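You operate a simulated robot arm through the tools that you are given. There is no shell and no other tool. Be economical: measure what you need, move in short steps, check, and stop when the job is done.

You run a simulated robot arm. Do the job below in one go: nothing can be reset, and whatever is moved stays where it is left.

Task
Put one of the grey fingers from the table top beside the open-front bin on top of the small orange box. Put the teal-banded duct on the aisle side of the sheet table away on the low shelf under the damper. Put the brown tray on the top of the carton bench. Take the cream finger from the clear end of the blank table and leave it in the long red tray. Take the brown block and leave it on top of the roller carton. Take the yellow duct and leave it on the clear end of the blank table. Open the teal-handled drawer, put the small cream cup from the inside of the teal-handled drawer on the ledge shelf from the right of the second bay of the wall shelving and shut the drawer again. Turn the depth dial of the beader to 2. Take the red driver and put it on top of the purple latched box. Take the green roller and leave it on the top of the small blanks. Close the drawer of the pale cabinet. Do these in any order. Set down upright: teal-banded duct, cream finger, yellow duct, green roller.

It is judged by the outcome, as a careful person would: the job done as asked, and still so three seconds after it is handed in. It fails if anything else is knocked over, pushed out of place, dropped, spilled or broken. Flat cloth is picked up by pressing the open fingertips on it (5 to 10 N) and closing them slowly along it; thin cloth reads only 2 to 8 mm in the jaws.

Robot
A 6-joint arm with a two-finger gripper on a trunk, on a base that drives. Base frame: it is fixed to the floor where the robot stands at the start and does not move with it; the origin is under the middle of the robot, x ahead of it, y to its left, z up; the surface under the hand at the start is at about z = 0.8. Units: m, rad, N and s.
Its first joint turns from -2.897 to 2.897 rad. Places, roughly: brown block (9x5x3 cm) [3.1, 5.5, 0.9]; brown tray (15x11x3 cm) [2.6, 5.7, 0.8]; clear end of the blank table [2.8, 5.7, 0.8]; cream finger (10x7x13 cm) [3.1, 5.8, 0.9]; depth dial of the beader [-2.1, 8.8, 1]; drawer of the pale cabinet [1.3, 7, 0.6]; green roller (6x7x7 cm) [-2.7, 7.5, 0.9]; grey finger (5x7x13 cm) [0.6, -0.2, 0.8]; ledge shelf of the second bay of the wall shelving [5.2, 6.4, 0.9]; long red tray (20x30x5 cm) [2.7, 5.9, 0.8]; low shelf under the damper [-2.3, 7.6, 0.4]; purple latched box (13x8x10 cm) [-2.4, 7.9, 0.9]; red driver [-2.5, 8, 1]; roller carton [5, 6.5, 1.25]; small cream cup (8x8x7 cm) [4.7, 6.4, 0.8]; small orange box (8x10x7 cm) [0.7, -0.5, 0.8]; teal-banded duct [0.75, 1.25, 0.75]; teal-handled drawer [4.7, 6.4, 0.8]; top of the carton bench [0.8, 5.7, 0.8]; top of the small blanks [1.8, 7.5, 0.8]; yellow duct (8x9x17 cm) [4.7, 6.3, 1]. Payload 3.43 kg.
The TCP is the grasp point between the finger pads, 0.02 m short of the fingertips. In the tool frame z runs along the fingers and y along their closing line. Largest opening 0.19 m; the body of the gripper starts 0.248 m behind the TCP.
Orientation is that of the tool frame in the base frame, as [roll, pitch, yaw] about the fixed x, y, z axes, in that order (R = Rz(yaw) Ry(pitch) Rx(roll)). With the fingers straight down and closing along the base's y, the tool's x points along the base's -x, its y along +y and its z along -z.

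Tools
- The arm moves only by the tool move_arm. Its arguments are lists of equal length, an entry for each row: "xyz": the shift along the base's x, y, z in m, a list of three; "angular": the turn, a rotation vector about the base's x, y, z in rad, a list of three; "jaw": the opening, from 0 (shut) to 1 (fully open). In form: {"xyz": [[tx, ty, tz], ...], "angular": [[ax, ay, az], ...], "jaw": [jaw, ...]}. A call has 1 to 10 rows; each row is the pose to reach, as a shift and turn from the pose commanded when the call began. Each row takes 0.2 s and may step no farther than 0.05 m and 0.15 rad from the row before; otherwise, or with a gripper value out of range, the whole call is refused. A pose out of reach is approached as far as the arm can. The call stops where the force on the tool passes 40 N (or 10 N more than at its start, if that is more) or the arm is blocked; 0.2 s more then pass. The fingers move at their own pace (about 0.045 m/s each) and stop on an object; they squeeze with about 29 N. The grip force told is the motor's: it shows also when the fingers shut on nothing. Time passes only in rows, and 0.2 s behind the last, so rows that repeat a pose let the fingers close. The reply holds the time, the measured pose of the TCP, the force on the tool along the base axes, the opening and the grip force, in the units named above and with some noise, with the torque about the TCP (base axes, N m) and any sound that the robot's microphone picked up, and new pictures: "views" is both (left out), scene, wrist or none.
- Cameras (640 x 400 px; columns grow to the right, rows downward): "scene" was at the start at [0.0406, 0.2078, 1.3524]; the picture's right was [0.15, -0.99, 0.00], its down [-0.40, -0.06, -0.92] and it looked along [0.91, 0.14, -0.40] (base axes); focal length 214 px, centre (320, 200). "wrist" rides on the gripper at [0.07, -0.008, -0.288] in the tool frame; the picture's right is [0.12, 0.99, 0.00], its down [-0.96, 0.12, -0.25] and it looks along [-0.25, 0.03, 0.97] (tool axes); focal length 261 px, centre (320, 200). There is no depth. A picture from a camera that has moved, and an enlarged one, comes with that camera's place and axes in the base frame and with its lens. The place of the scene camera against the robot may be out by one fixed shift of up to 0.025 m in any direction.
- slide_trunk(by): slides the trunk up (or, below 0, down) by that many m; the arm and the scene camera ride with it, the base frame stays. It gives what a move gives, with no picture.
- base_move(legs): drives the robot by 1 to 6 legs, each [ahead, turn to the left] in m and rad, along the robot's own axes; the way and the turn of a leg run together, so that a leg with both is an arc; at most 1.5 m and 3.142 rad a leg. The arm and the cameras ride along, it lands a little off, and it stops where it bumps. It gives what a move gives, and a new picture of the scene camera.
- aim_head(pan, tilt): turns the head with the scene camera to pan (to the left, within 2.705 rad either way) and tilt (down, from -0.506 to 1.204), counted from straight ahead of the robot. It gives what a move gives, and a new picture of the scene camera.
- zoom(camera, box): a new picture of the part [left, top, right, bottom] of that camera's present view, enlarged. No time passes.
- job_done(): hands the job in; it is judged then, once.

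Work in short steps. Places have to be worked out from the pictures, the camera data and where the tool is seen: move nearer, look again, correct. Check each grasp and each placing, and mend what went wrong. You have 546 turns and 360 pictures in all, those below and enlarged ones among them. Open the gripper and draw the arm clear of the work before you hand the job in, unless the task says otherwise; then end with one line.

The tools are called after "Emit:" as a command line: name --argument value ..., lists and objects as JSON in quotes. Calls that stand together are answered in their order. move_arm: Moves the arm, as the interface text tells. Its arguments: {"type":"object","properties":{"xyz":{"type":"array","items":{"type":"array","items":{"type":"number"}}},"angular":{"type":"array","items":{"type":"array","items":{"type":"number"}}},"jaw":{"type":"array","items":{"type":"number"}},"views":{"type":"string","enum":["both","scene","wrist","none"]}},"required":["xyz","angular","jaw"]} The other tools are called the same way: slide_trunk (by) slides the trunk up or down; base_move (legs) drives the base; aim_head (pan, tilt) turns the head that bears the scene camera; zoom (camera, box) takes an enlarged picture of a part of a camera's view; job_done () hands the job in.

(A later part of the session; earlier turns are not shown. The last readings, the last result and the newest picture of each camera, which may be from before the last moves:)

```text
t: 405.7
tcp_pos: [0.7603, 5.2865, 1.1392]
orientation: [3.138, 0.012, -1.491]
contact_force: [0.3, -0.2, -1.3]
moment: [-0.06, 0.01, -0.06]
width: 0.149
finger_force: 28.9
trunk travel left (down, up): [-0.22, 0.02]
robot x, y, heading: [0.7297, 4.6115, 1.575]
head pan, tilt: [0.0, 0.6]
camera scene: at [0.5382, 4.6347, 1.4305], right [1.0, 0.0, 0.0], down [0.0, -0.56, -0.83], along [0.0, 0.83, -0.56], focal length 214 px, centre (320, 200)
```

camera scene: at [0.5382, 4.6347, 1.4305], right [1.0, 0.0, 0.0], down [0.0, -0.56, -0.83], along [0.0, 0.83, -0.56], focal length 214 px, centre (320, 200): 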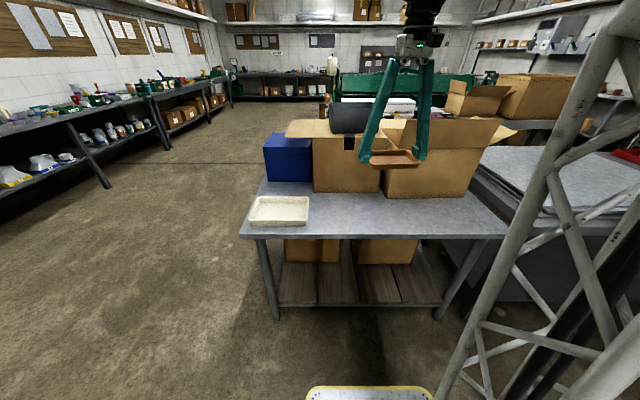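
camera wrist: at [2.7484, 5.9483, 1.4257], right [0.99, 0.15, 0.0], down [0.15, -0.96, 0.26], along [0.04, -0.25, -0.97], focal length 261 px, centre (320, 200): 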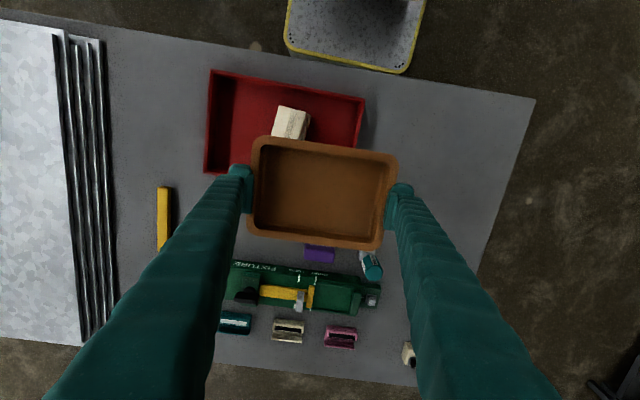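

Clear strip y 5.30–5.63 in front of the cartons. I move to (0.77, 5.45) and lower.

Emit:
move_arm --xyz '[[0, 0.045, 0], [0, 0.09, 0], [0.01, 0.13, 0], [0.01, 0.16, -0.02], [0.01, 0.16, -0.07], [0.01, 0.16, -0.12], [0.01, 0.16, -0.17], [0.01, 0.16, -0.22], [0.01, 0.16, -0.25]]' --angular '[[0, 0, 0], [0, 0, 0], [0, 0, 0], [0, 0, 0], [0, 0, 0], [0, 0, 0], [0, 0, 0], [0, 0, 0], [0, 0, 0]]' --jaw '[0.5, 0.5, 0.5, 0.5, 0.5, 0.5, 0.5, 0.5, 0.5]' --views "both"

```text
t: 407.7
tcp_pos: [0.7686, 5.4461, 0.889]
orientation: [3.139, 0.013, -1.492]
contact_force: [0.3, -0.2, -1.3]
moment: [0.03, 0.01, -0.03]
width: 0.1489
finger_force: 29.0
trunk travel left (down, up): [-0.22, 0.02]
robot x, y, heading: [0.7278, 4.6091, 1.569]
head pan, tilt: [0.0, 0.6]
camera scene: at [0.5383, 4.6346, 1.4305], right [1.0, 0.0, 0.0], down [0.0, -0.56, -0.83], along [0.0, 0.83, -0.56], focal length 214 px, centre (320, 200)
camera wrist: at [0.7833, 5.3718, 1.175], right [-0.98, -0.2, 0.0], down [-0.19, 0.95, 0.26], along [-0.05, 0.25, -0.97], focal length 261 px, centre (320, 200)
```

scene: 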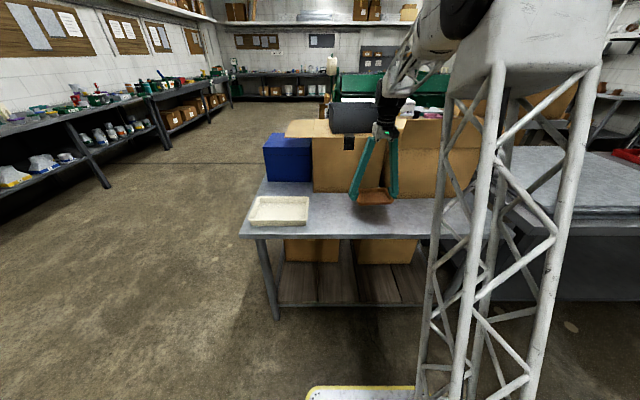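
wrist: 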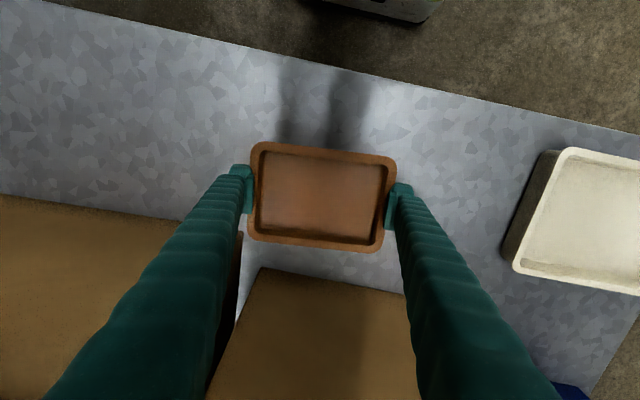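

Lower gently until contact, shifted 2 cm south of the cartons.

Emit:
move_arm --xyz '[[0, -0.02, -0.015], [0, -0.02, -0.03], [0, -0.02, -0.038], [0, -0.02, -0.046], [0, -0.02, -0.054], [0, -0.02, -0.062], [0, -0.02, -0.07], [0, -0.02, -0.078]]' --angular '[[0, 0, 0], [0, 0, 0], [0, 0, 0], [0, 0, 0], [0, 0, 0], [0, 0, 0], [0, 0, 0], [0, 0, 0]]' --jaw '[0.5, 0.5, 0.5, 0.5, 0.5, 0.5, 0.5, 0.5]' --views "none"

```text
t: 409.6
tcp_pos: [0.7718, 5.4298, 0.8172]
orientation: [3.14, 0.016, -1.491]
contact_force: [0.1, -4.9, 20.7]
moment: [-0.84, 0.58, 0.16]
width: 0.1493
finger_force: 28.7
trunk travel left (down, up): [-0.22, 0.02]
robot x, y, heading: [0.728, 4.6107, 1.573]
head pan, tilt: [0.0, 0.6]
stopped in row 8: the force on the tool passed its limit at 46 N (the readings are from after the stop); the commanded pose is now the measured one
```

Contact. Ease slightly, open and lift.

Emit:
move_arm --xyz '[[0, 0, 0.001], [0, 0, 0.001], [0, 0, 0.001], [0, 0, 0.04], [0, 0, 0.09], [0, 0, 0.14], [0, 0, 0.19], [0, 0, 0.24], [0, 0, 0.29], [0, 0, 0.33]]' --angular '[[0, 0, 0], [0, 0, 0], [0, 0, 0], [0, 0, 0], [0, 0, 0], [0, 0, 0], [0, 0, 0], [0, 0, 0], [0, 0, 0], [0, 0, 0]]' --jaw '[0.85, 0.92, 0.92, 0.92, 0.92, 0.92, 0.92, 0.92, 0.92, 0.92]' --views "wrist"

```text
t: 411.8
tcp_pos: [0.7735, 5.4284, 1.1443]
orientation: [3.139, 0.014, -1.489]
contact_force: [-0.1, 0.2, -0.4]
moment: [-0.01, 0.02, -0.03]
width: 0.1747
finger_force: 0.1
trunk travel left (down, up): [-0.22, 0.02]
robot x, y, heading: [0.7305, 4.6108, 1.567]
head pan, tilt: [0.0, 0.6]
camera wrist: at [0.7871, 5.3547, 1.4306], right [-0.98, -0.2, 0.0], down [-0.19, 0.95, 0.26], along [-0.05, 0.26, -0.97], focal length 261 px, centre (320, 200)
```

wrist: 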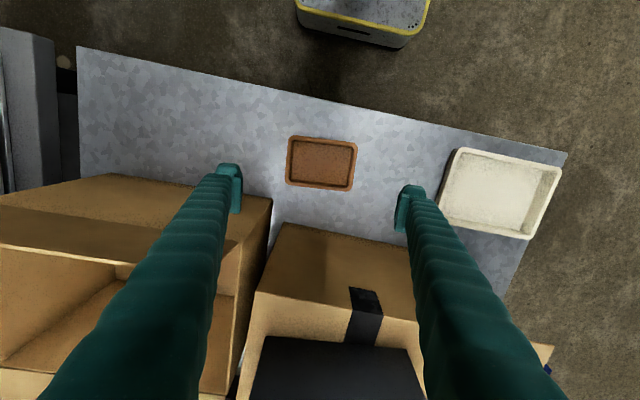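

Brown tray is on the carton bench. Next the brown block on the blank table; I drive along the south side and face it.

Emit:
base_move --legs '[[0, -1.5], [1.5, 0], [0.75, 0], [0, 1.5]]'

Emit:
aim_head --pan -0.2 --tilt 0.6

```text
t: 430.5
tcp_pos: [3.0785, 5.5996, 1.1437]
orientation: [3.14, 0.016, -1.538]
contact_force: [0.4, 0.2, 0.0]
moment: [-0.02, -0.01, -0.01]
width: 0.1749
finger_force: 0.2
trunk travel left (down, up): [-0.22, 0.02]
robot x, y, heading: [2.9986, 4.7834, 1.527]
head pan, tilt: [0.0, 0.6]
camera scene: at [2.8083, 4.8178, 1.4305], right [1.0, -0.05, 0.0], down [-0.03, -0.56, -0.83], along [0.04, 0.82, -0.56], focal length 214 px, centre (320, 200)
```

scene: 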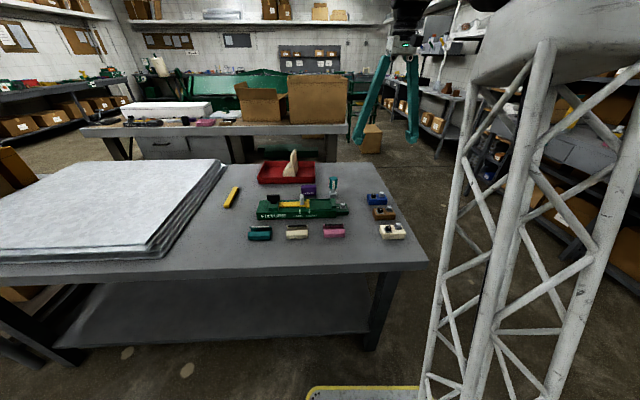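

```text
t: 431.2
tcp_pos: [3.0795, 5.6, 1.1438]
orientation: [3.14, 0.014, -1.539]
contact_force: [0.5, -0.2, 0.3]
moment: [-0.01, 0.03, 0.02]
width: 0.1746
finger_force: 0.0
trunk travel left (down, up): [-0.22, 0.02]
robot x, y, heading: [2.9954, 4.7864, 1.516]
head pan, tilt: [-0.201, 0.6]
camera scene: at [2.8257, 4.8152, 1.4305], right [0.97, -0.25, 0.0], down [-0.14, -0.55, -0.83], along [0.2, 0.8, -0.56], focal length 214 px, centre (320, 200)
```

scene: 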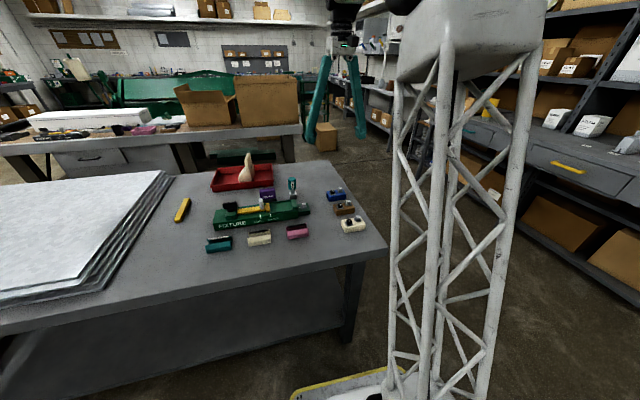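

Emit:
move_arm --xyz '[[0.02, -0.03, 0.02], [0.03, -0.06, 0.02]]' --angular '[[0, 0, 0], [0, 0, 0]]' --jaw '[0.6, 0.6]' --views "wrist"

Emit:
zoom --camera "wrist" --box '[240, 100, 400, 260]'

```text
t: 431.9
tcp_pos: [3.1086, 5.5372, 1.1625]
orientation: [3.14, 0.014, -1.536]
contact_force: [0.4, 1.2, -0.2]
moment: [-0.19, -0.01, -0.04]
width: 0.1221
finger_force: 0.0
trunk travel left (down, up): [-0.22, 0.02]
robot x, y, heading: [2.9957, 4.7851, 1.52]
head pan, tilt: [-0.201, 0.6]
camera wrist: at [3.12, 5.4632, 1.4486], right [-0.99, -0.15, 0.0], down [-0.15, 0.95, 0.26], along [-0.04, 0.26, -0.97], focal length 261 px, centre (320, 200)
```

wrist: 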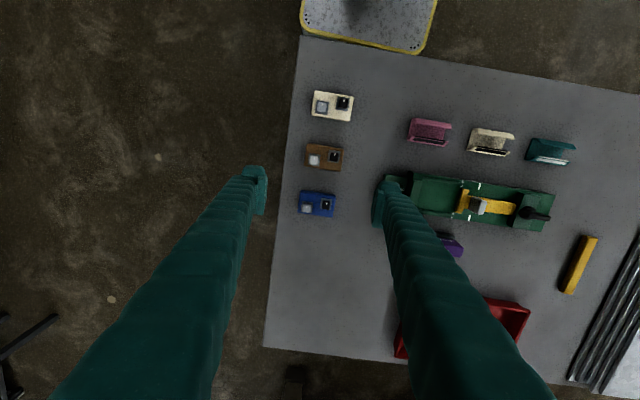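

```text
2.50 times, centred on (320, 180) of wrist
camera zoom: at [3.12, 5.4632, 1.4486], right [-0.99, -0.15, 0.0], down [-0.15, 0.95, 0.26], along [-0.04, 0.26, -0.97], focal length 652 px, centre (320, 250)
```

zoom: 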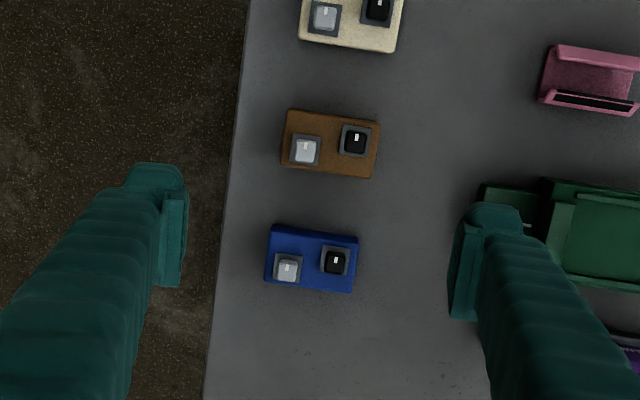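

Brown block centre (3.102, 5.523), long axis along x. I descend over it with closing along x.

Emit:
move_arm --xyz '[[-0.006, -0.014, -0.045], [-0.006, -0.014, -0.09], [-0.006, -0.014, -0.135], [-0.006, -0.014, -0.18]]' --angular '[[0, 0, -0.035], [0, 0, -0.035], [0, 0, -0.035], [0, 0, -0.035]]' --jaw '[0.65, 0.65, 0.65, 0.65]' --views "wrist"

```text
t: 432.9
tcp_pos: [3.1005, 5.5251, 0.9834]
orientation: [3.141, 0.016, -1.573]
contact_force: [-0.2, -0.7, -0.6]
moment: [0.14, 0.01, 0.0]
width: 0.1234
finger_force: 0.0
trunk travel left (down, up): [-0.22, 0.02]
robot x, y, heading: [2.9987, 4.7872, 1.523]
head pan, tilt: [-0.201, 0.6]
camera wrist: at [3.1085, 5.4499, 1.2695], right [-0.99, -0.12, 0.0], down [-0.11, 0.96, 0.26], along [-0.03, 0.26, -0.96], focal length 261 px, centre (320, 200)
```

wrist: 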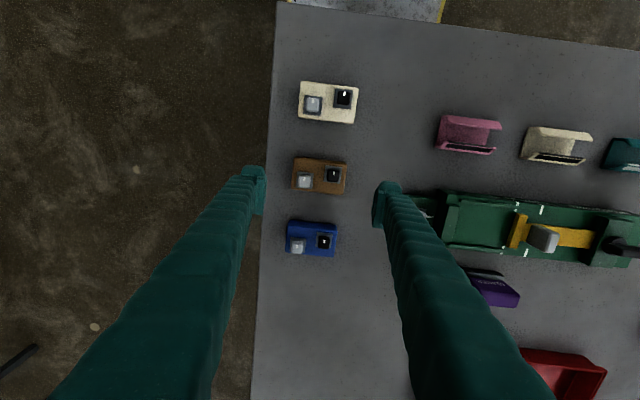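

Emit:
move_arm --xyz '[[0, -0.004, -0.045], [0, -0.004, -0.085], [0, -0.004, -0.11], [0, -0.004, -0.12], [0, -0.004, -0.12], [0, -0.004, -0.12], [0, -0.004, -0.12], [0, -0.004, -0.12]]' --angular '[[0, 0, 0], [0, 0, 0], [0, 0, 0], [0, 0, 0], [0, 0, 0], [0, 0, 0], [0, 0, 0], [0, 0, 0]]' --jaw '[0.65, 0.65, 0.65, 0.65, 0, 0, 0, 0]' --views "wrist"

```text
t: 434.6
tcp_pos: [3.103, 5.522, 0.8619]
orientation: [3.14, 0.013, -1.571]
contact_force: [-0.9, -0.2, -0.8]
moment: [0.05, 0.0, 0.03]
width: 0.0836
finger_force: 29.3
trunk travel left (down, up): [-0.22, 0.02]
robot x, y, heading: [2.9956, 4.7829, 1.523]
head pan, tilt: [-0.201, 0.6]
camera wrist: at [3.1114, 5.4473, 1.1485], right [-0.99, -0.12, 0.0], down [-0.11, 0.96, 0.26], along [-0.03, 0.26, -0.97], focal length 261 px, centre (320, 200)
```

wrist: 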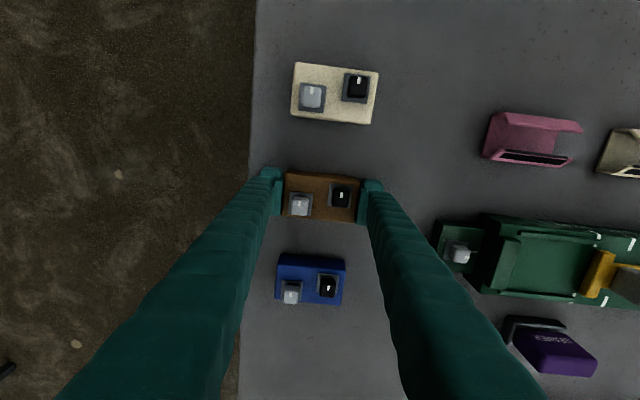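

Gripped (84 mm). Lift and retract close to the body before driving to the shelving.

Emit:
move_arm --xyz '[[0, 0, 0.05], [0, 0, 0.1], [0, 0, 0.15], [0, -0.03, 0.185], [-0.01, -0.07, 0.21], [-0.02, -0.11, 0.23], [-0.03, -0.15, 0.25], [-0.04, -0.19, 0.27], [-0.05, -0.23, 0.29], [-0.06, -0.27, 0.3]]' --angular '[[0, 0, 0], [0, 0, 0], [0, 0, 0], [0, 0, 0], [0, 0, 0], [0, 0, 0], [0, 0, 0], [0, 0, 0], [0, 0, 0], [0, 0, 0]]' --jaw '[0, 0, 0, 0, 0, 0, 0, 0, 0, 0]' --views "wrist"

Emit:
base_move --legs '[[0, -1.2], [0.6, 0], [0, 1.0]]'

Emit:
aim_head --pan -0.6 --tilt 0.2

```text
t: 436.9
tcp_pos: [3.0383, 5.2533, 1.1608]
orientation: [3.14, 0.013, -1.573]
contact_force: [0.3, 1.4, -5.0]
moment: [-0.25, 0.04, -0.01]
width: 0.0833
finger_force: 29.0
trunk travel left (down, up): [-0.22, 0.02]
robot x, y, heading: [2.9993, 4.7848, 1.524]
head pan, tilt: [-0.201, 0.6]
camera wrist: at [3.0475, 5.1784, 1.448], right [-0.99, -0.12, 0.0], down [-0.11, 0.96, 0.26], along [-0.03, 0.26, -0.97], focal length 261 px, centre (320, 200)
```

wrist: 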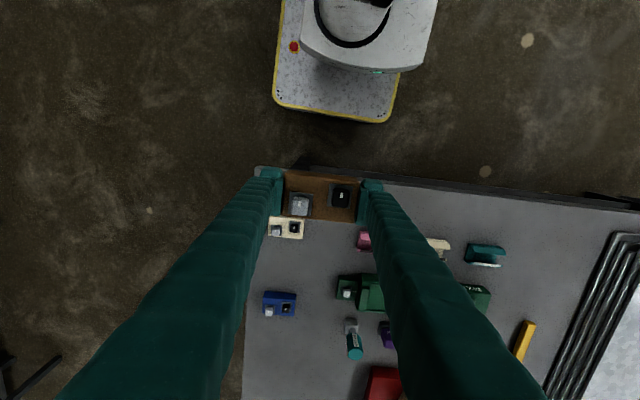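

```text
t: 446.0
tcp_pos: [3.6727, 5.4483, 1.1623]
orientation: [3.141, 0.016, -1.728]
contact_force: [-0.4, 0.1, -3.7]
moment: [-0.03, 0.01, 0.01]
width: 0.083
finger_force: 28.8
trunk travel left (down, up): [-0.22, 0.02]
robot x, y, heading: [3.5567, 4.9954, 1.364]
head pan, tilt: [-0.201, 0.6]
camera scene: at [3.3945, 5.0509, 1.4305], right [0.92, -0.39, 0.0], down [-0.22, -0.52, -0.83], along [0.33, 0.76, -0.56], focal length 214 px, centre (320, 200)
```

scene: 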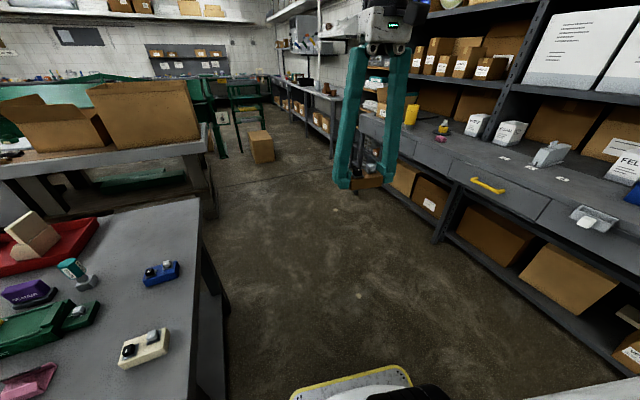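

```text
t: 446.9
tcp_pos: [3.6723, 5.4481, 1.1611]
orientation: [3.141, 0.015, -1.727]
contact_force: [0.3, -0.5, -3.7]
moment: [0.02, -0.01, 0.02]
width: 0.0831
finger_force: 29.5
trunk travel left (down, up): [-0.22, 0.02]
robot x, y, heading: [3.5554, 4.9961, 1.37]
head pan, tilt: [-0.6, 0.201]
camera scene: at [3.4268, 5.0343, 1.4672], right [0.69, -0.72, 0.0], down [-0.14, -0.14, -0.98], along [0.71, 0.68, -0.2], focal length 214 px, centre (320, 200)
```

scene: 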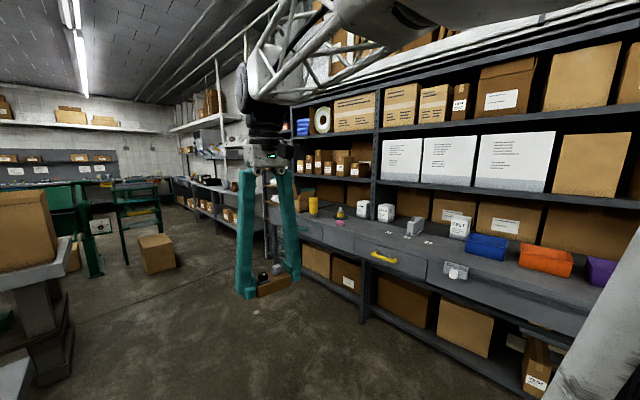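

Counter fronts are around x≈4.65. I drive up to y≈6.35 and face the shelving.

Emit:
base_move --legs '[[0, 0.1], [1.37, 0], [0, -1.47]]'

Emit:
aim_head --pan 0.0 --tilt 0.25

```text
t: 458.1
tcp_pos: [4.1679, 6.3459, 1.1612]
orientation: [3.138, 0.015, -3.107]
contact_force: [0.5, 0.4, -4.3]
moment: [0.03, -0.03, -0.02]
width: 0.083
finger_force: 28.8
trunk travel left (down, up): [-0.22, 0.02]
robot x, y, heading: [3.6979, 6.3717, -0.011]
head pan, tilt: [-0.6, 0.201]
camera scene: at [3.7274, 6.5126, 1.4673], right [-0.57, -0.82, 0.0], down [-0.16, 0.11, -0.98], along [0.8, -0.56, -0.2], focal length 214 px, centre (320, 200)
```

scene: 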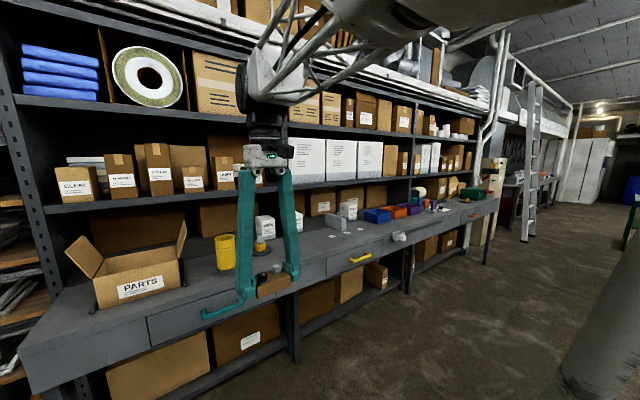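

```text
t: 459.1
tcp_pos: [4.1701, 6.3468, 1.1619]
orientation: [3.14, 0.013, -3.107]
contact_force: [-0.2, -0.6, -3.5]
moment: [0.0, 0.02, 0.01]
width: 0.0834
finger_force: 29.1
trunk travel left (down, up): [-0.22, 0.02]
robot x, y, heading: [3.6973, 6.3727, -0.01]
head pan, tilt: [0.0, 0.25]
camera scene: at [3.7446, 6.565, 1.4627], right [-0.01, -1.0, 0.0], down [-0.25, 0.0, -0.97], along [0.97, -0.01, -0.25], focal length 214 px, centre (320, 200)
```

scene: 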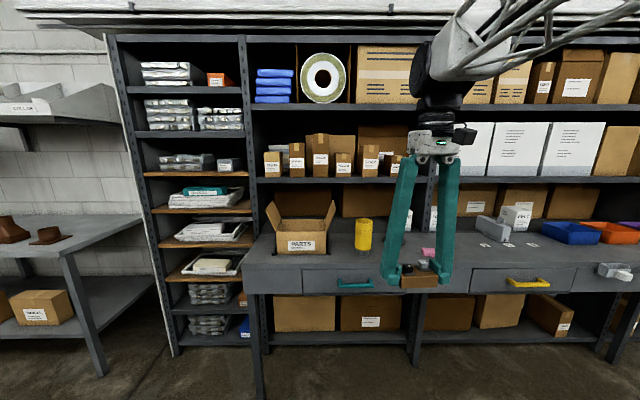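

Emit:
zoom --camera "scene" --box '[240, 110, 480, 260]'

```text
2.67 times, centred on (360, 185) of scene
camera zoom: at [3.7446, 6.565, 1.4627], right [-0.01, -1.0, 0.0], down [-0.25, 0.0, -0.97], along [0.97, -0.01, -0.25], focal length 572 px, centre (213, 240)
```

zoom: 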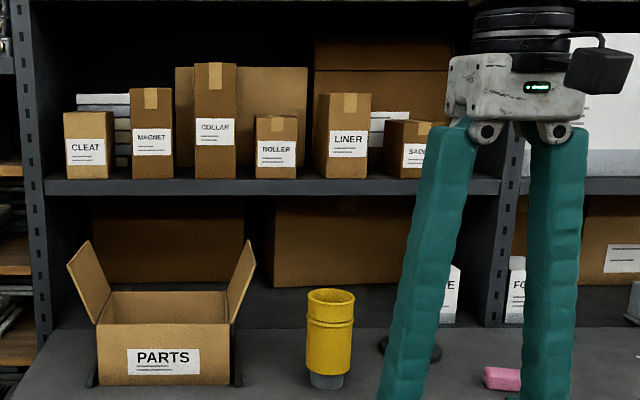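

The ROLLER carton stands on the upper shelf (base z≈1.27, top ≈1.42, y≈6.42). To set the block there flat I need a slanted hand, so first I'll put the block on the counter and regrip it. Drive 0.3 m closer and look.

Emit:
base_move --legs '[[0.3, 0]]'

Emit:
move_arm --xyz '[[0.04, -0.02, 0.02], [0.08, -0.04, 0.02], [0.12, -0.06, 0.02], [0.16, -0.09, 0.02], [0.2, -0.12, 0.02], [0.24, -0.15, 0.02]]' --angular '[[0, 0, 0], [0, 0, 0], [0, 0, 0], [0, 0, 0], [0, 0, 0], [0, 0, 0]]' --jaw '[0, 0, 0, 0, 0, 0]' --views "both"

```text
t: 461.2
tcp_pos: [4.4706, 6.3422, 1.1629]
orientation: [3.14, 0.016, -3.106]
contact_force: [-0.5, -0.3, -3.9]
moment: [0.01, 0.05, -0.01]
width: 0.0833
finger_force: 28.7
trunk travel left (down, up): [-0.22, 0.02]
robot x, y, heading: [4.0023, 6.3675, -0.014]
head pan, tilt: [0.0, 0.25]
camera scene: at [4.0464, 6.5613, 1.4627], right [-0.01, -1.0, 0.0], down [-0.25, 0.0, -0.97], along [0.97, -0.01, -0.25], focal length 214 px, centre (320, 200)
```

scene: 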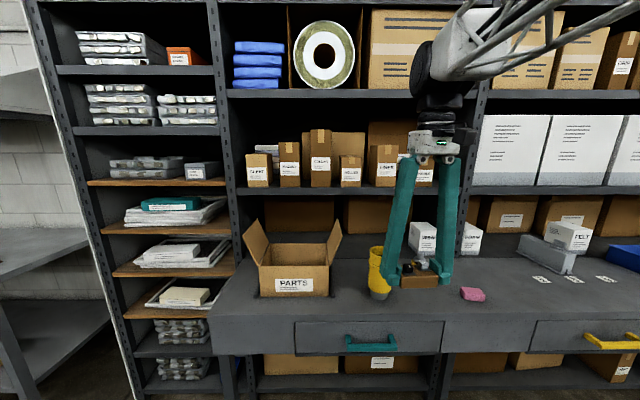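

```text
t: 462.6
tcp_pos: [4.7116, 6.195, 1.181]
orientation: [3.141, 0.016, -3.106]
contact_force: [-1.0, 0.4, -2.5]
moment: [-0.08, -0.18, 0.0]
width: 0.0836
finger_force: 28.9
trunk travel left (down, up): [-0.22, 0.02]
robot x, y, heading: [3.9999, 6.3626, -0.013]
head pan, tilt: [0.0, 0.25]
camera scene: at [4.0461, 6.5614, 1.4626], right [-0.01, -1.0, 0.0], down [-0.25, 0.0, -0.97], along [0.97, -0.01, -0.25], focal length 214 px, centre (320, 200)
camera wrist: at [4.6368, 6.1826, 1.4682], right [-0.15, 0.99, 0.0], down [0.95, 0.15, 0.26], along [0.26, 0.04, -0.96], focal length 261 px, centre (320, 200)
```

scene: 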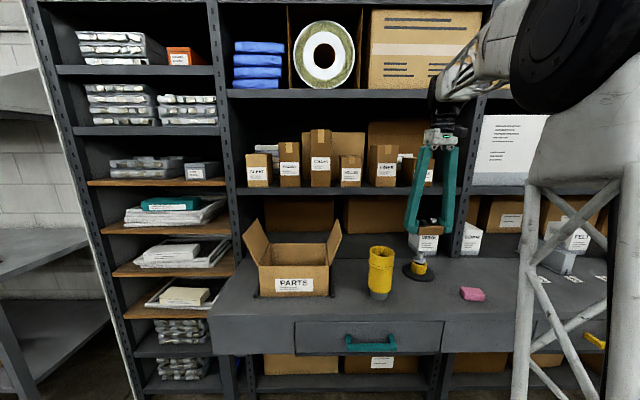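
wrist: 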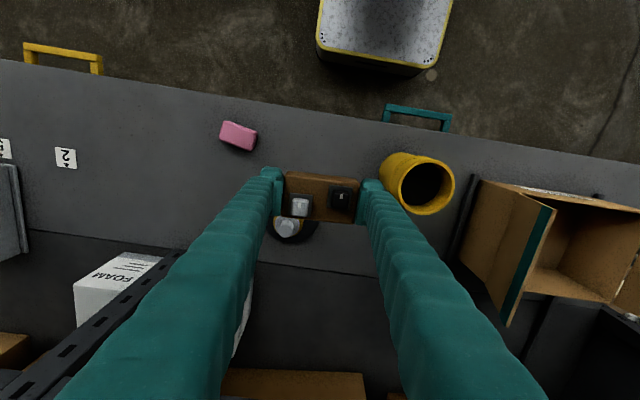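

Free counter spot at (4.69, 6.18). Lower the block there.

Emit:
move_arm --xyz '[[-0.022, -0.012, -0.04], [-0.022, -0.012, -0.08], [-0.022, -0.012, -0.12], [-0.022, -0.012, -0.16], [-0.022, -0.012, -0.2], [-0.022, -0.012, -0.22]]' --angular '[[0, 0, 0], [0, 0, 0], [0, 0, 0], [0, 0, 0], [0, 0, 0], [0, 0, 0]]' --jaw '[0, 0, 0, 0, 0, 0]' --views "wrist"

```text
t: 464.0
tcp_pos: [4.688, 6.1807, 0.9607]
orientation: [3.14, 0.016, -3.107]
contact_force: [0.6, -0.3, -3.5]
moment: [0.01, -0.03, 0.0]
width: 0.083
finger_force: 29.0
trunk travel left (down, up): [-0.22, 0.02]
robot x, y, heading: [4.003, 6.3681, -0.009]
head pan, tilt: [0.0, 0.25]
camera wrist: at [4.6137, 6.1684, 1.2458], right [-0.15, 0.99, 0.0], down [0.95, 0.15, 0.26], along [0.26, 0.04, -0.97], focal length 261 px, centre (320, 200)
```

wrist: 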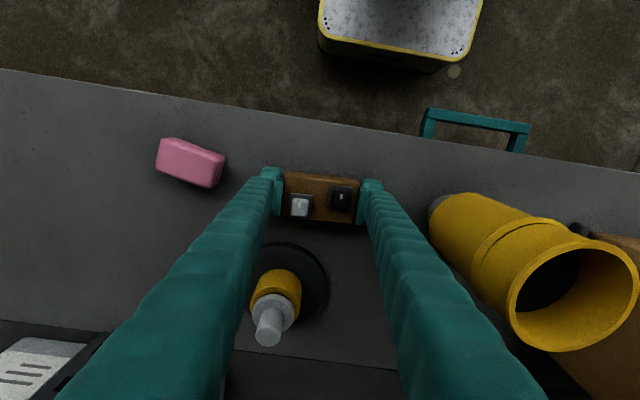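

Emit:
move_arm --xyz '[[0, 0, -0.015], [0, 0, -0.025], [0, 0, -0.033], [0, 0, -0.041], [0, 0, -0.049], [0, 0, -0.057], [0, 0, -0.065]]' --angular '[[0, 0, 0], [0, 0, 0], [0, 0, 0], [0, 0, 0], [0, 0, 0], [0, 0, 0], [0, 0, 0]]' --jaw '[0, 0, 0, 0, 0, 0, 0]' --views "none"

```text
t: 464.5
tcp_pos: [4.6896, 6.1803, 0.9488]
orientation: [-3.139, 0.023, -3.107]
contact_force: [-7.0, 2.8, 30.1]
moment: [0.47, 0.65, 0.04]
width: 0.0839
finger_force: 28.7
trunk travel left (down, up): [-0.22, 0.02]
robot x, y, heading: [4.0017, 6.367, -0.013]
head pan, tilt: [0.0, 0.25]
stopped in row 2: the force on the tool passed its limit at 87 N (the readings are from after the stop); the commanded pose is now the measured one
```

Counter top ≈0.922. I open, tilt the hand 0.5 rad in place (about its closing axis) and regrip.

Emit:
move_arm --xyz '[[0, 0, 0.001], [0, 0, 0.001], [0, 0, 0.01], [0, 0, 0.012], [0, 0, 0.012], [0, 0, 0.012], [0, 0, 0.012]]' --angular '[[0, 0, 0], [0, 0, 0], [0.004, -0.12, 0], [0.008, -0.25, 0], [0.013, -0.38, 0], [0.018, -0.51, 0], [0.018, -0.51, 0]]' --jaw '[0.55, 0.65, 0.65, 0.65, 0.65, 0.65, 0.65]' --views "both"

```text
t: 465.1
tcp_pos: [4.6893, 6.18, 0.9461]
orientation: [3.141, 0.027, -3.106]
contact_force: [0.8, -0.1, 1.0]
moment: [-0.04, -0.01, 0.0]
width: 0.122
finger_force: 0.1
trunk travel left (down, up): [-0.22, 0.02]
robot x, y, heading: [3.9975, 6.3703, -0.009]
head pan, tilt: [0.0, 0.25]
stopped in row 3: the force on the tool passed its limit at 46 N (the readings are from after the stop); the commanded pose is now the measured one
camera scene: at [4.0463, 6.5613, 1.4619], right [-0.01, -1.0, 0.0], down [-0.25, 0.0, -0.97], along [0.97, -0.01, -0.25], focal length 214 px, centre (320, 200)
camera wrist: at [4.6114, 6.1678, 1.232], right [-0.15, 0.99, 0.0], down [0.95, 0.15, 0.27], along [0.27, 0.04, -0.96], focal length 261 px, centre (320, 200)
```

scene: 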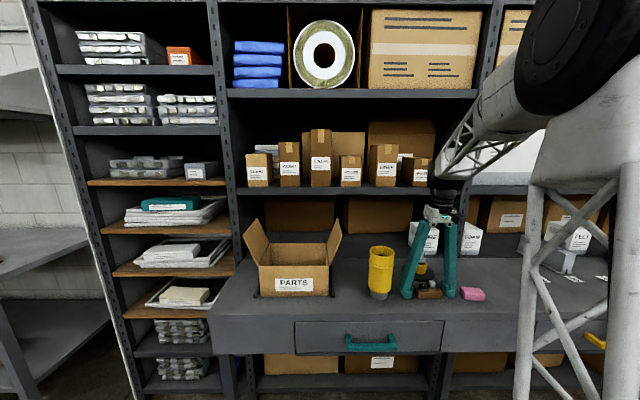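
wrist: 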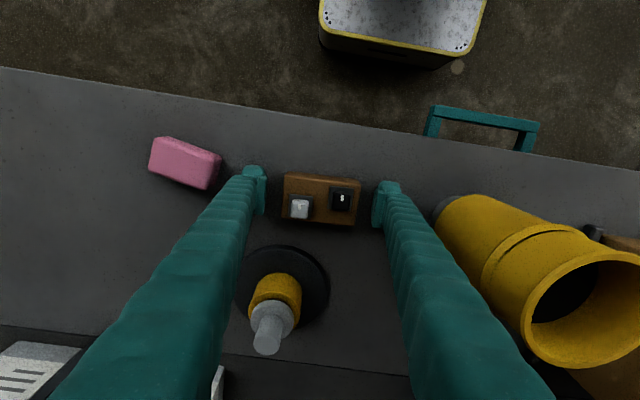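

The tips brushed the counter as the load released. Raise first, then tilt.

Emit:
move_arm --xyz '[[0, 0, 0.02], [0, 0, 0.04], [0, 0, 0.04], [0, 0, 0.04], [0, 0, 0.04], [0, 0, 0.03]]' --angular '[[0, 0, 0], [0.004, -0.12, 0], [0.008, -0.25, 0], [0.013, -0.38, 0], [0.018, -0.51, 0], [0.018, -0.51, 0]]' --jaw '[0.65, 0.65, 0.65, 0.65, 0.65, 0.65]' --views "wrist"

```text
t: 466.6
tcp_pos: [4.6911, 6.1808, 0.9776]
orientation: [-3.14, 0.541, -3.105]
contact_force: [0.6, -0.2, 0.7]
moment: [-0.01, -0.04, -0.02]
width: 0.1236
finger_force: 0.0
trunk travel left (down, up): [-0.22, 0.02]
robot x, y, heading: [3.9988, 6.3703, -0.009]
head pan, tilt: [0.0, 0.25]
camera wrist: at [4.4831, 6.1649, 1.1885], right [-0.14, 0.99, -0.06], down [0.69, 0.14, 0.71], along [0.71, 0.05, -0.7], focal length 261 px, centre (320, 200)
```

wrist: 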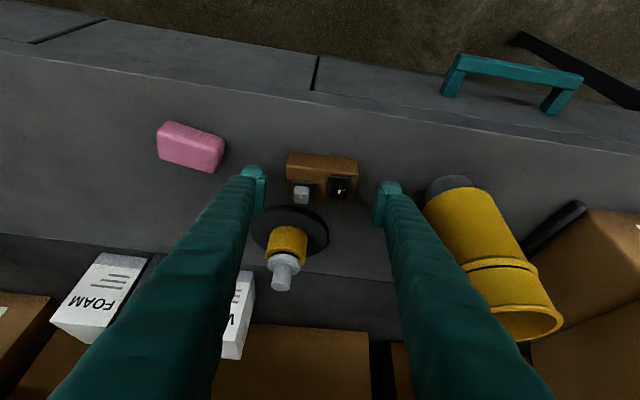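

Emit:
move_arm --xyz '[[-0.006, 0, -0.012], [-0.006, 0, -0.022], [-0.006, 0, -0.022], [-0.006, 0, -0.022], [-0.006, 0, -0.022], [-0.006, 0, -0.022]]' --angular '[[0, 0, 0], [0, 0, 0], [0, 0, 0], [0, 0, 0], [0, 0, 0], [0, 0, 0]]' --jaw '[0.65, 0.65, 0, 0, 0, 0]' --views "none"

Emit:
move_arm --xyz '[[0, 0, 0.04], [0, 0, 0.09], [0, 0, 0.14]]' --angular '[[0, 0, 0], [0, 0, 0], [0, 0, 0]]' --jaw '[0, 0, 0]' --views "both"

```text
t: 467.9
tcp_pos: [4.6845, 6.1805, 0.9547]
orientation: [-3.141, 0.54, -3.106]
contact_force: [-0.1, -0.4, -0.5]
moment: [-0.09, 0.0, -0.01]
width: 0.084
finger_force: 28.8
trunk travel left (down, up): [-0.22, 0.02]
robot x, y, heading: [3.9999, 6.3648, -0.013]
head pan, tilt: [0.0, 0.25]
```

```text
t: 468.8
tcp_pos: [4.6856, 6.1804, 1.0985]
orientation: [3.141, 0.537, -3.106]
contact_force: [0.8, -0.2, -4.4]
moment: [0.03, 0.1, -0.01]
width: 0.0839
finger_force: 28.6
trunk travel left (down, up): [-0.22, 0.02]
robot x, y, heading: [4.0024, 6.3673, -0.01]
head pan, tilt: [0.0, 0.25]
camera scene: at [4.0466, 6.5611, 1.4627], right [-0.01, -1.0, 0.0], down [-0.25, 0.0, -0.97], along [0.97, -0.01, -0.25], focal length 214 px, centre (320, 200)
camera wrist: at [4.4781, 6.1629, 1.3087], right [-0.14, 0.99, -0.06], down [0.69, 0.14, 0.71], along [0.71, 0.05, -0.71], focal length 261 px, centre (320, 200)
```

scene: 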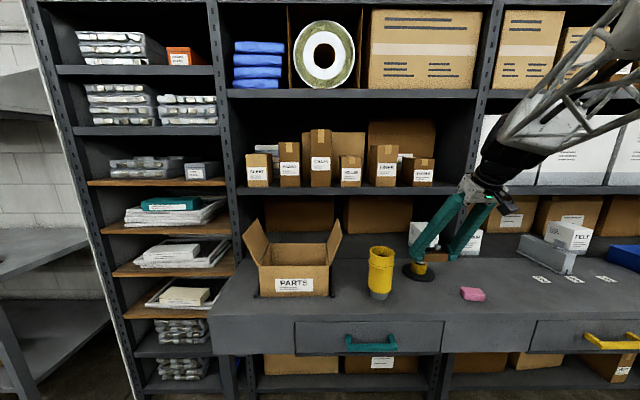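
wrist: 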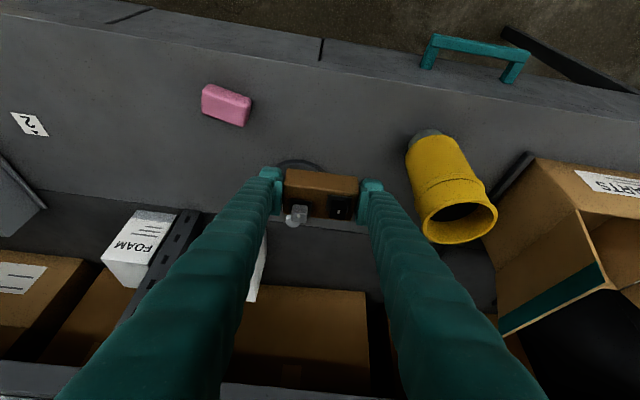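

Now I raise the block to above the carton's height in front of the shelves.

Emit:
move_arm --xyz '[[-0.01, 0.022, 0.04], [-0.02, 0.045, 0.08], [-0.03, 0.068, 0.12], [-0.04, 0.09, 0.16], [-0.05, 0.115, 0.2], [-0.06, 0.14, 0.24], [-0.07, 0.165, 0.28], [-0.08, 0.19, 0.32], [-0.085, 0.215, 0.36], [-0.085, 0.24, 0.4]]' --angular '[[0, 0, 0], [0, 0, 0], [0, 0, 0], [0, 0, 0], [0, 0, 0], [0, 0, 0], [0, 0, 0], [0, 0, 0], [0, 0, 0], [0, 0, 0]]' --jaw '[0, 0, 0, 0, 0, 0, 0, 0, 0, 0]' --views "both"

```text
t: 470.9
tcp_pos: [4.5975, 6.4155, 1.4975]
orientation: [3.141, 0.537, -3.105]
contact_force: [-0.5, -0.8, -4.2]
moment: [0.03, -0.01, 0.04]
width: 0.0839
finger_force: 28.8
trunk travel left (down, up): [-0.22, 0.02]
robot x, y, heading: [4.0024, 6.3672, -0.009]
head pan, tilt: [0.0, 0.25]
camera scene: at [4.0462, 6.5612, 1.4626], right [-0.01, -1.0, 0.0], down [-0.25, 0.0, -0.97], along [0.97, -0.01, -0.25], focal length 214 px, centre (320, 200)
camera wrist: at [4.3901, 6.3991, 1.7069], right [-0.14, 0.99, -0.06], down [0.69, 0.14, 0.71], along [0.71, 0.05, -0.71], focal length 261 px, centre (320, 200)
```

scene: 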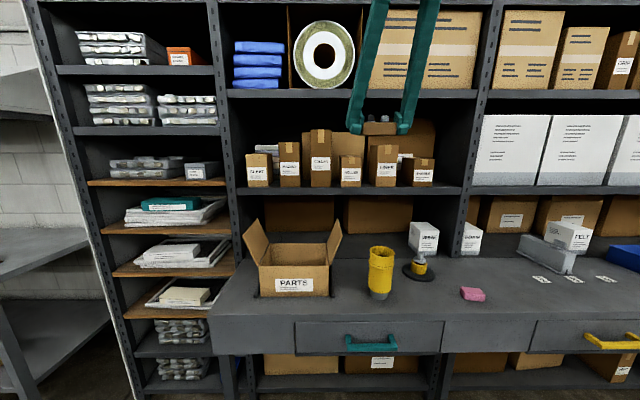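
wrist: 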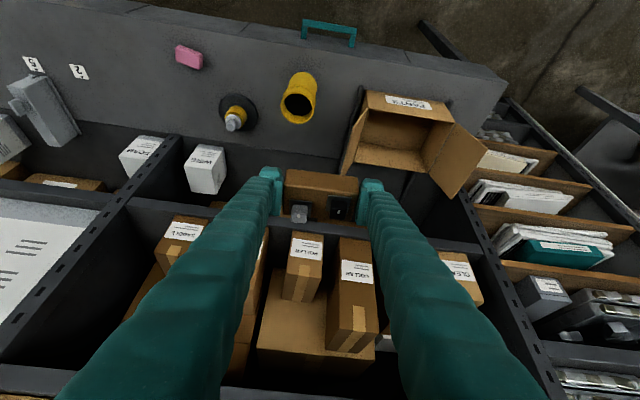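

Emit:
zoom --camera "wrist" --box '[250, 200, 400, 330]'

```text
3.08 times, centred on (325, 265) of wrist
camera zoom: at [4.3901, 6.3991, 1.7069], right [-0.14, 0.99, -0.06], down [0.69, 0.14, 0.71], along [0.71, 0.05, -0.71], focal length 802 px, centre (305, 0)
```

zoom: 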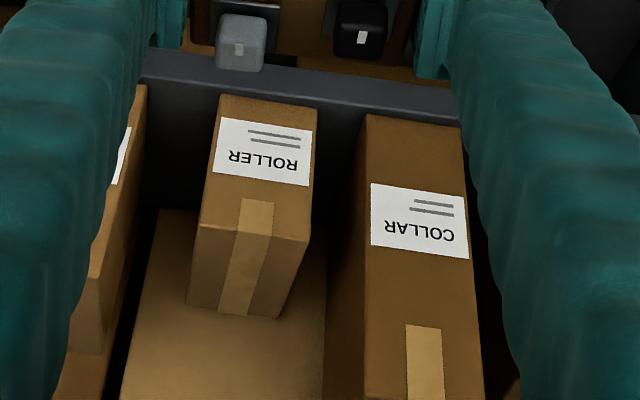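

I drive 0.2 m closer to triangulate the carton top from a second view.

Emit:
base_move --legs '[[0.15, 0]]'

Emit:
zoom --camera "wrist" --box '[250, 200, 400, 330]'

```text
t: 472.3
tcp_pos: [4.7472, 6.4125, 1.4956]
orientation: [3.141, 0.539, -3.107]
contact_force: [-0.1, -0.1, -2.8]
moment: [0.01, -0.01, 0.0]
width: 0.0841
finger_force: 29.1
trunk travel left (down, up): [-0.22, 0.02]
robot x, y, heading: [4.1506, 6.3652, -0.011]
head pan, tilt: [0.0, 0.25]
camera scene: at [4.197, 6.5594, 1.4627], right [-0.01, -1.0, 0.0], down [-0.25, 0.0, -0.97], along [0.97, -0.01, -0.25], focal length 214 px, centre (320, 200)
```

scene: 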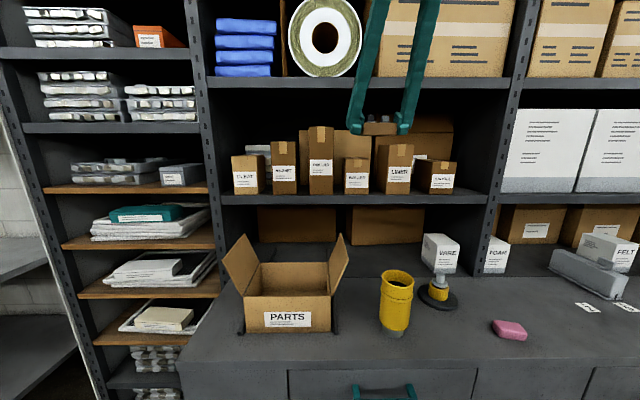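

```text
3.08 times, centred on (325, 265) of wrist
camera zoom: at [4.5409, 6.397, 1.7066], right [-0.14, 0.99, -0.06], down [0.69, 0.14, 0.71], along [0.71, 0.05, -0.71], focal length 802 px, centre (305, 0)
```

zoom: 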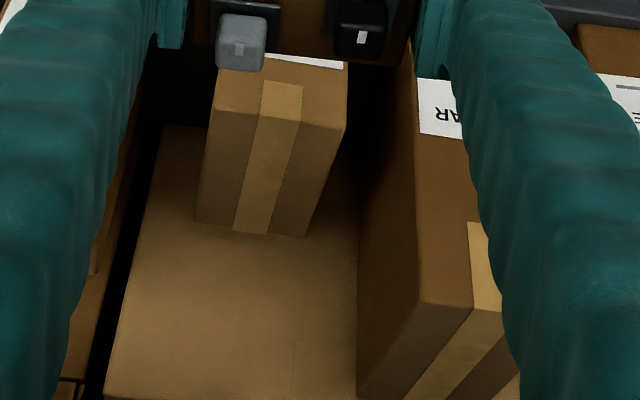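

Triangulated: carton top z≈1.392, x 4.967–5.116, y≈6.415, width 8.6 cm. I move the block in over its front part with the hand slanted.

Emit:
move_arm --xyz '[[0.03, 0.001, -0.02], [0.065, 0.002, -0.04], [0.11, 0.003, -0.04], [0.155, 0.003, -0.04], [0.2, 0.003, -0.04], [0.23, 0.003, -0.04], [0.258, 0.003, -0.042]]' --angular '[[0, 0, 0], [0, 0, 0], [0, 0, 0], [0, 0, 0], [0, 0, 0], [0, 0, 0], [0, 0, 0]]' --jaw '[0, 0, 0, 0, 0, 0, 0]' --views "both"

```text
t: 473.9
tcp_pos: [5.0052, 6.4166, 1.4537]
orientation: [-3.141, 0.541, -3.108]
contact_force: [-1.9, 0.0, -2.6]
moment: [0.05, -0.04, 0.01]
width: 0.0841
finger_force: 29.4
trunk travel left (down, up): [-0.22, 0.02]
robot x, y, heading: [4.1518, 6.3689, -0.007]
head pan, tilt: [0.0, 0.25]
camera scene: at [4.1968, 6.5595, 1.4627], right [-0.01, -1.0, 0.0], down [-0.25, 0.0, -0.97], along [0.97, -0.01, -0.25], focal length 214 px, centre (320, 200)
camera wrist: at [4.7969, 6.4005, 1.6642], right [-0.14, 0.99, -0.06], down [0.69, 0.14, 0.71], along [0.71, 0.05, -0.7], focal length 261 px, centre (320, 200)
```

scene: 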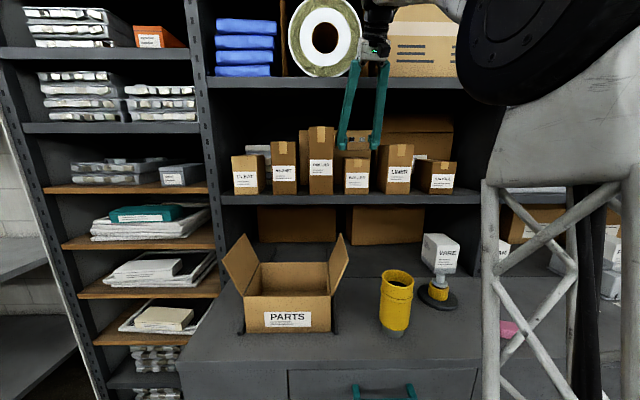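
wrist: 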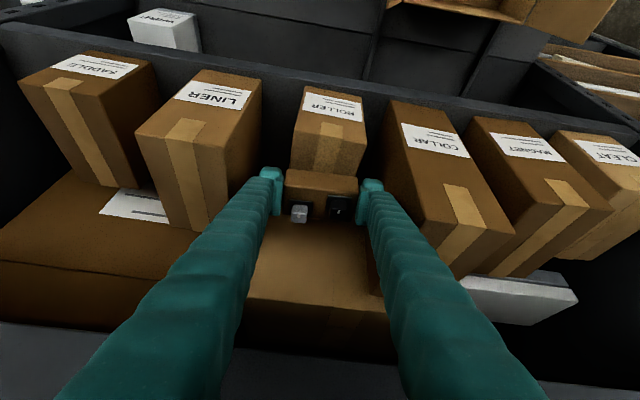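

Well over the carton. Lower gently.

Emit:
move_arm --xyz '[[0, 0, -0.008], [0, 0, -0.014], [0, 0, -0.02], [0, 0, -0.025], [0, 0, -0.03], [0, 0, -0.035], [0, 0, -0.04], [0, 0, -0.045]]' --angular '[[0, 0, 0], [0, 0, 0], [0, 0, 0], [0, 0, 0], [0, 0, 0], [0, 0, 0], [0, 0, 0], [0, 0, 0]]' --jaw '[0, 0, 0, 0, 0, 0, 0, 0]' --views "wrist"

```text
t: 475.6
tcp_pos: [5.0062, 6.4166, 1.4205]
orientation: [3.139, 0.551, -3.11]
contact_force: [-2.1, 1.1, 16.8]
moment: [0.2, 0.4, -0.02]
width: 0.085
finger_force: 28.8
trunk travel left (down, up): [-0.22, 0.02]
robot x, y, heading: [4.1519, 6.3695, -0.011]
head pan, tilt: [0.0, 0.25]
stopped in row 8: the force on the tool passed its limit at 46 N (the readings are from after the stop); the commanded pose is now the measured one
camera wrist: at [4.7961, 6.3999, 1.629], right [-0.14, 0.99, -0.06], down [0.69, 0.14, 0.71], along [0.71, 0.05, -0.7], focal length 261 px, centre (320, 200)
```

wrist: 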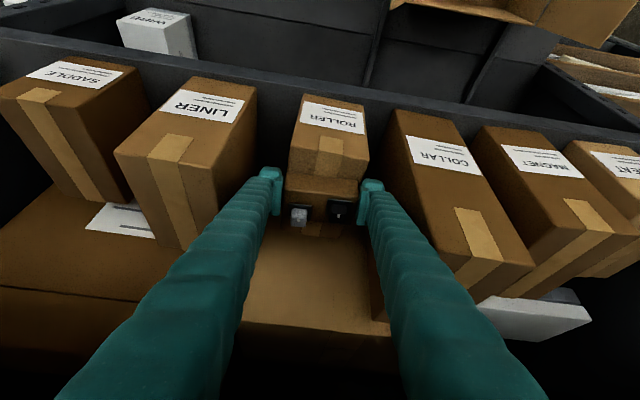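

Contact. Ease, open just enough, and withdraw along the fingers.

Emit:
move_arm --xyz '[[0, 0, 0.003], [0, 0, 0.003], [0, 0, 0.003], [0, 0, 0.005], [-0.02, 0, 0.03], [-0.05, 0, 0.05], [-0.09, 0, 0.06], [-0.135, 0, 0.06], [-0.18, 0, 0.06], [-0.225, 0, 0.06]]' --angular '[[0, 0, 0], [0, 0, 0], [0, 0, 0], [0, 0, 0], [0, 0, 0], [0, 0, 0], [0, 0, 0], [0, 0, 0], [0, 0, 0], [0, 0, 0]]' --jaw '[0, 0.5, 0.58, 0.58, 0.58, 0.58, 0.58, 0.58, 0.58, 0.58]' --views "both"

```text
t: 477.8
tcp_pos: [4.7797, 6.4163, 1.4778]
orientation: [3.141, 0.545, -3.106]
contact_force: [1.1, -0.4, -0.4]
moment: [-0.02, 0.14, -0.02]
width: 0.1105
finger_force: 0.1
trunk travel left (down, up): [-0.22, 0.02]
robot x, y, heading: [4.1531, 6.3636, -0.013]
head pan, tilt: [0.0, 0.25]
camera scene: at [4.1977, 6.5594, 1.4628], right [-0.01, -1.0, 0.0], down [-0.25, 0.0, -0.97], along [0.97, -0.01, -0.25], focal length 214 px, centre (320, 200)
camera wrist: at [4.571, 6.401, 1.6871], right [-0.14, 0.99, -0.06], down [0.69, 0.14, 0.71], along [0.71, 0.05, -0.7], focal length 261 px, centre (320, 200)
```

scene: 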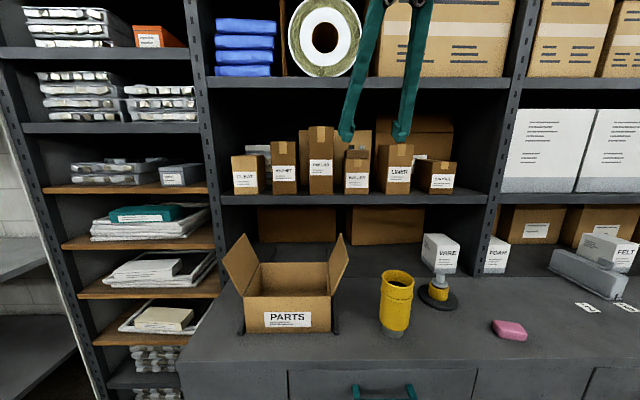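
wrist: 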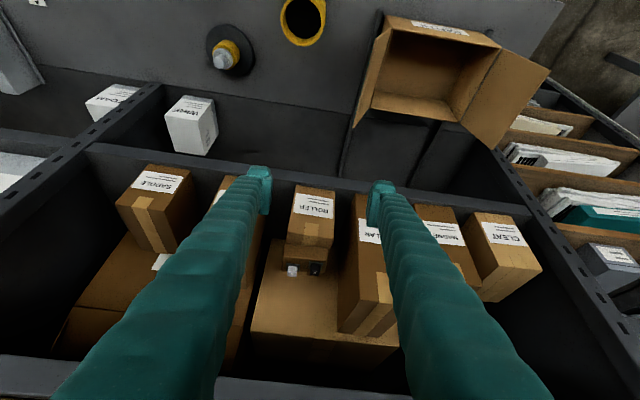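

Emit:
zoom --camera "wrist" --box '[260, 170, 370, 290]'

Emit:
zoom --camera "scene" --box '[300, 110, 420, 200]'

```text
3.33 times, centred on (315, 230) of wrist
camera zoom: at [4.571, 6.401, 1.6871], right [-0.14, 0.99, -0.06], down [0.69, 0.14, 0.71], along [0.71, 0.05, -0.7], focal length 869 px, centre (337, 100)
```

zoom: 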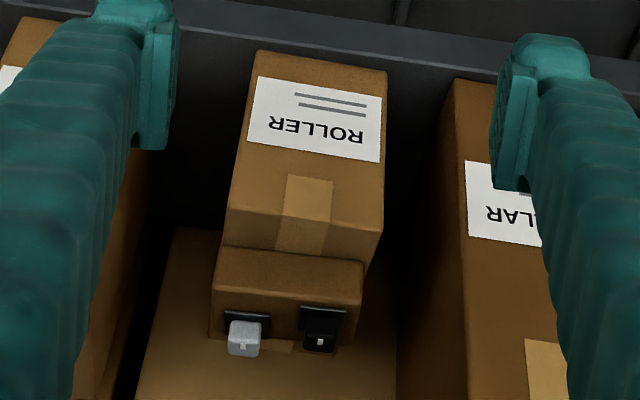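

```text
4.44 times, centred on (360, 155) of scene
camera zoom: at [4.1977, 6.5594, 1.4628], right [-0.01, -1.0, 0.0], down [-0.25, 0.0, -0.97], along [0.97, -0.01, -0.25], focal length 953 px, centre (142, 400)
```

zoom: 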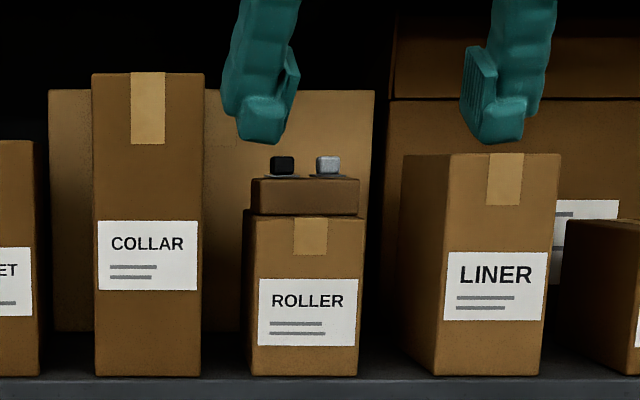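

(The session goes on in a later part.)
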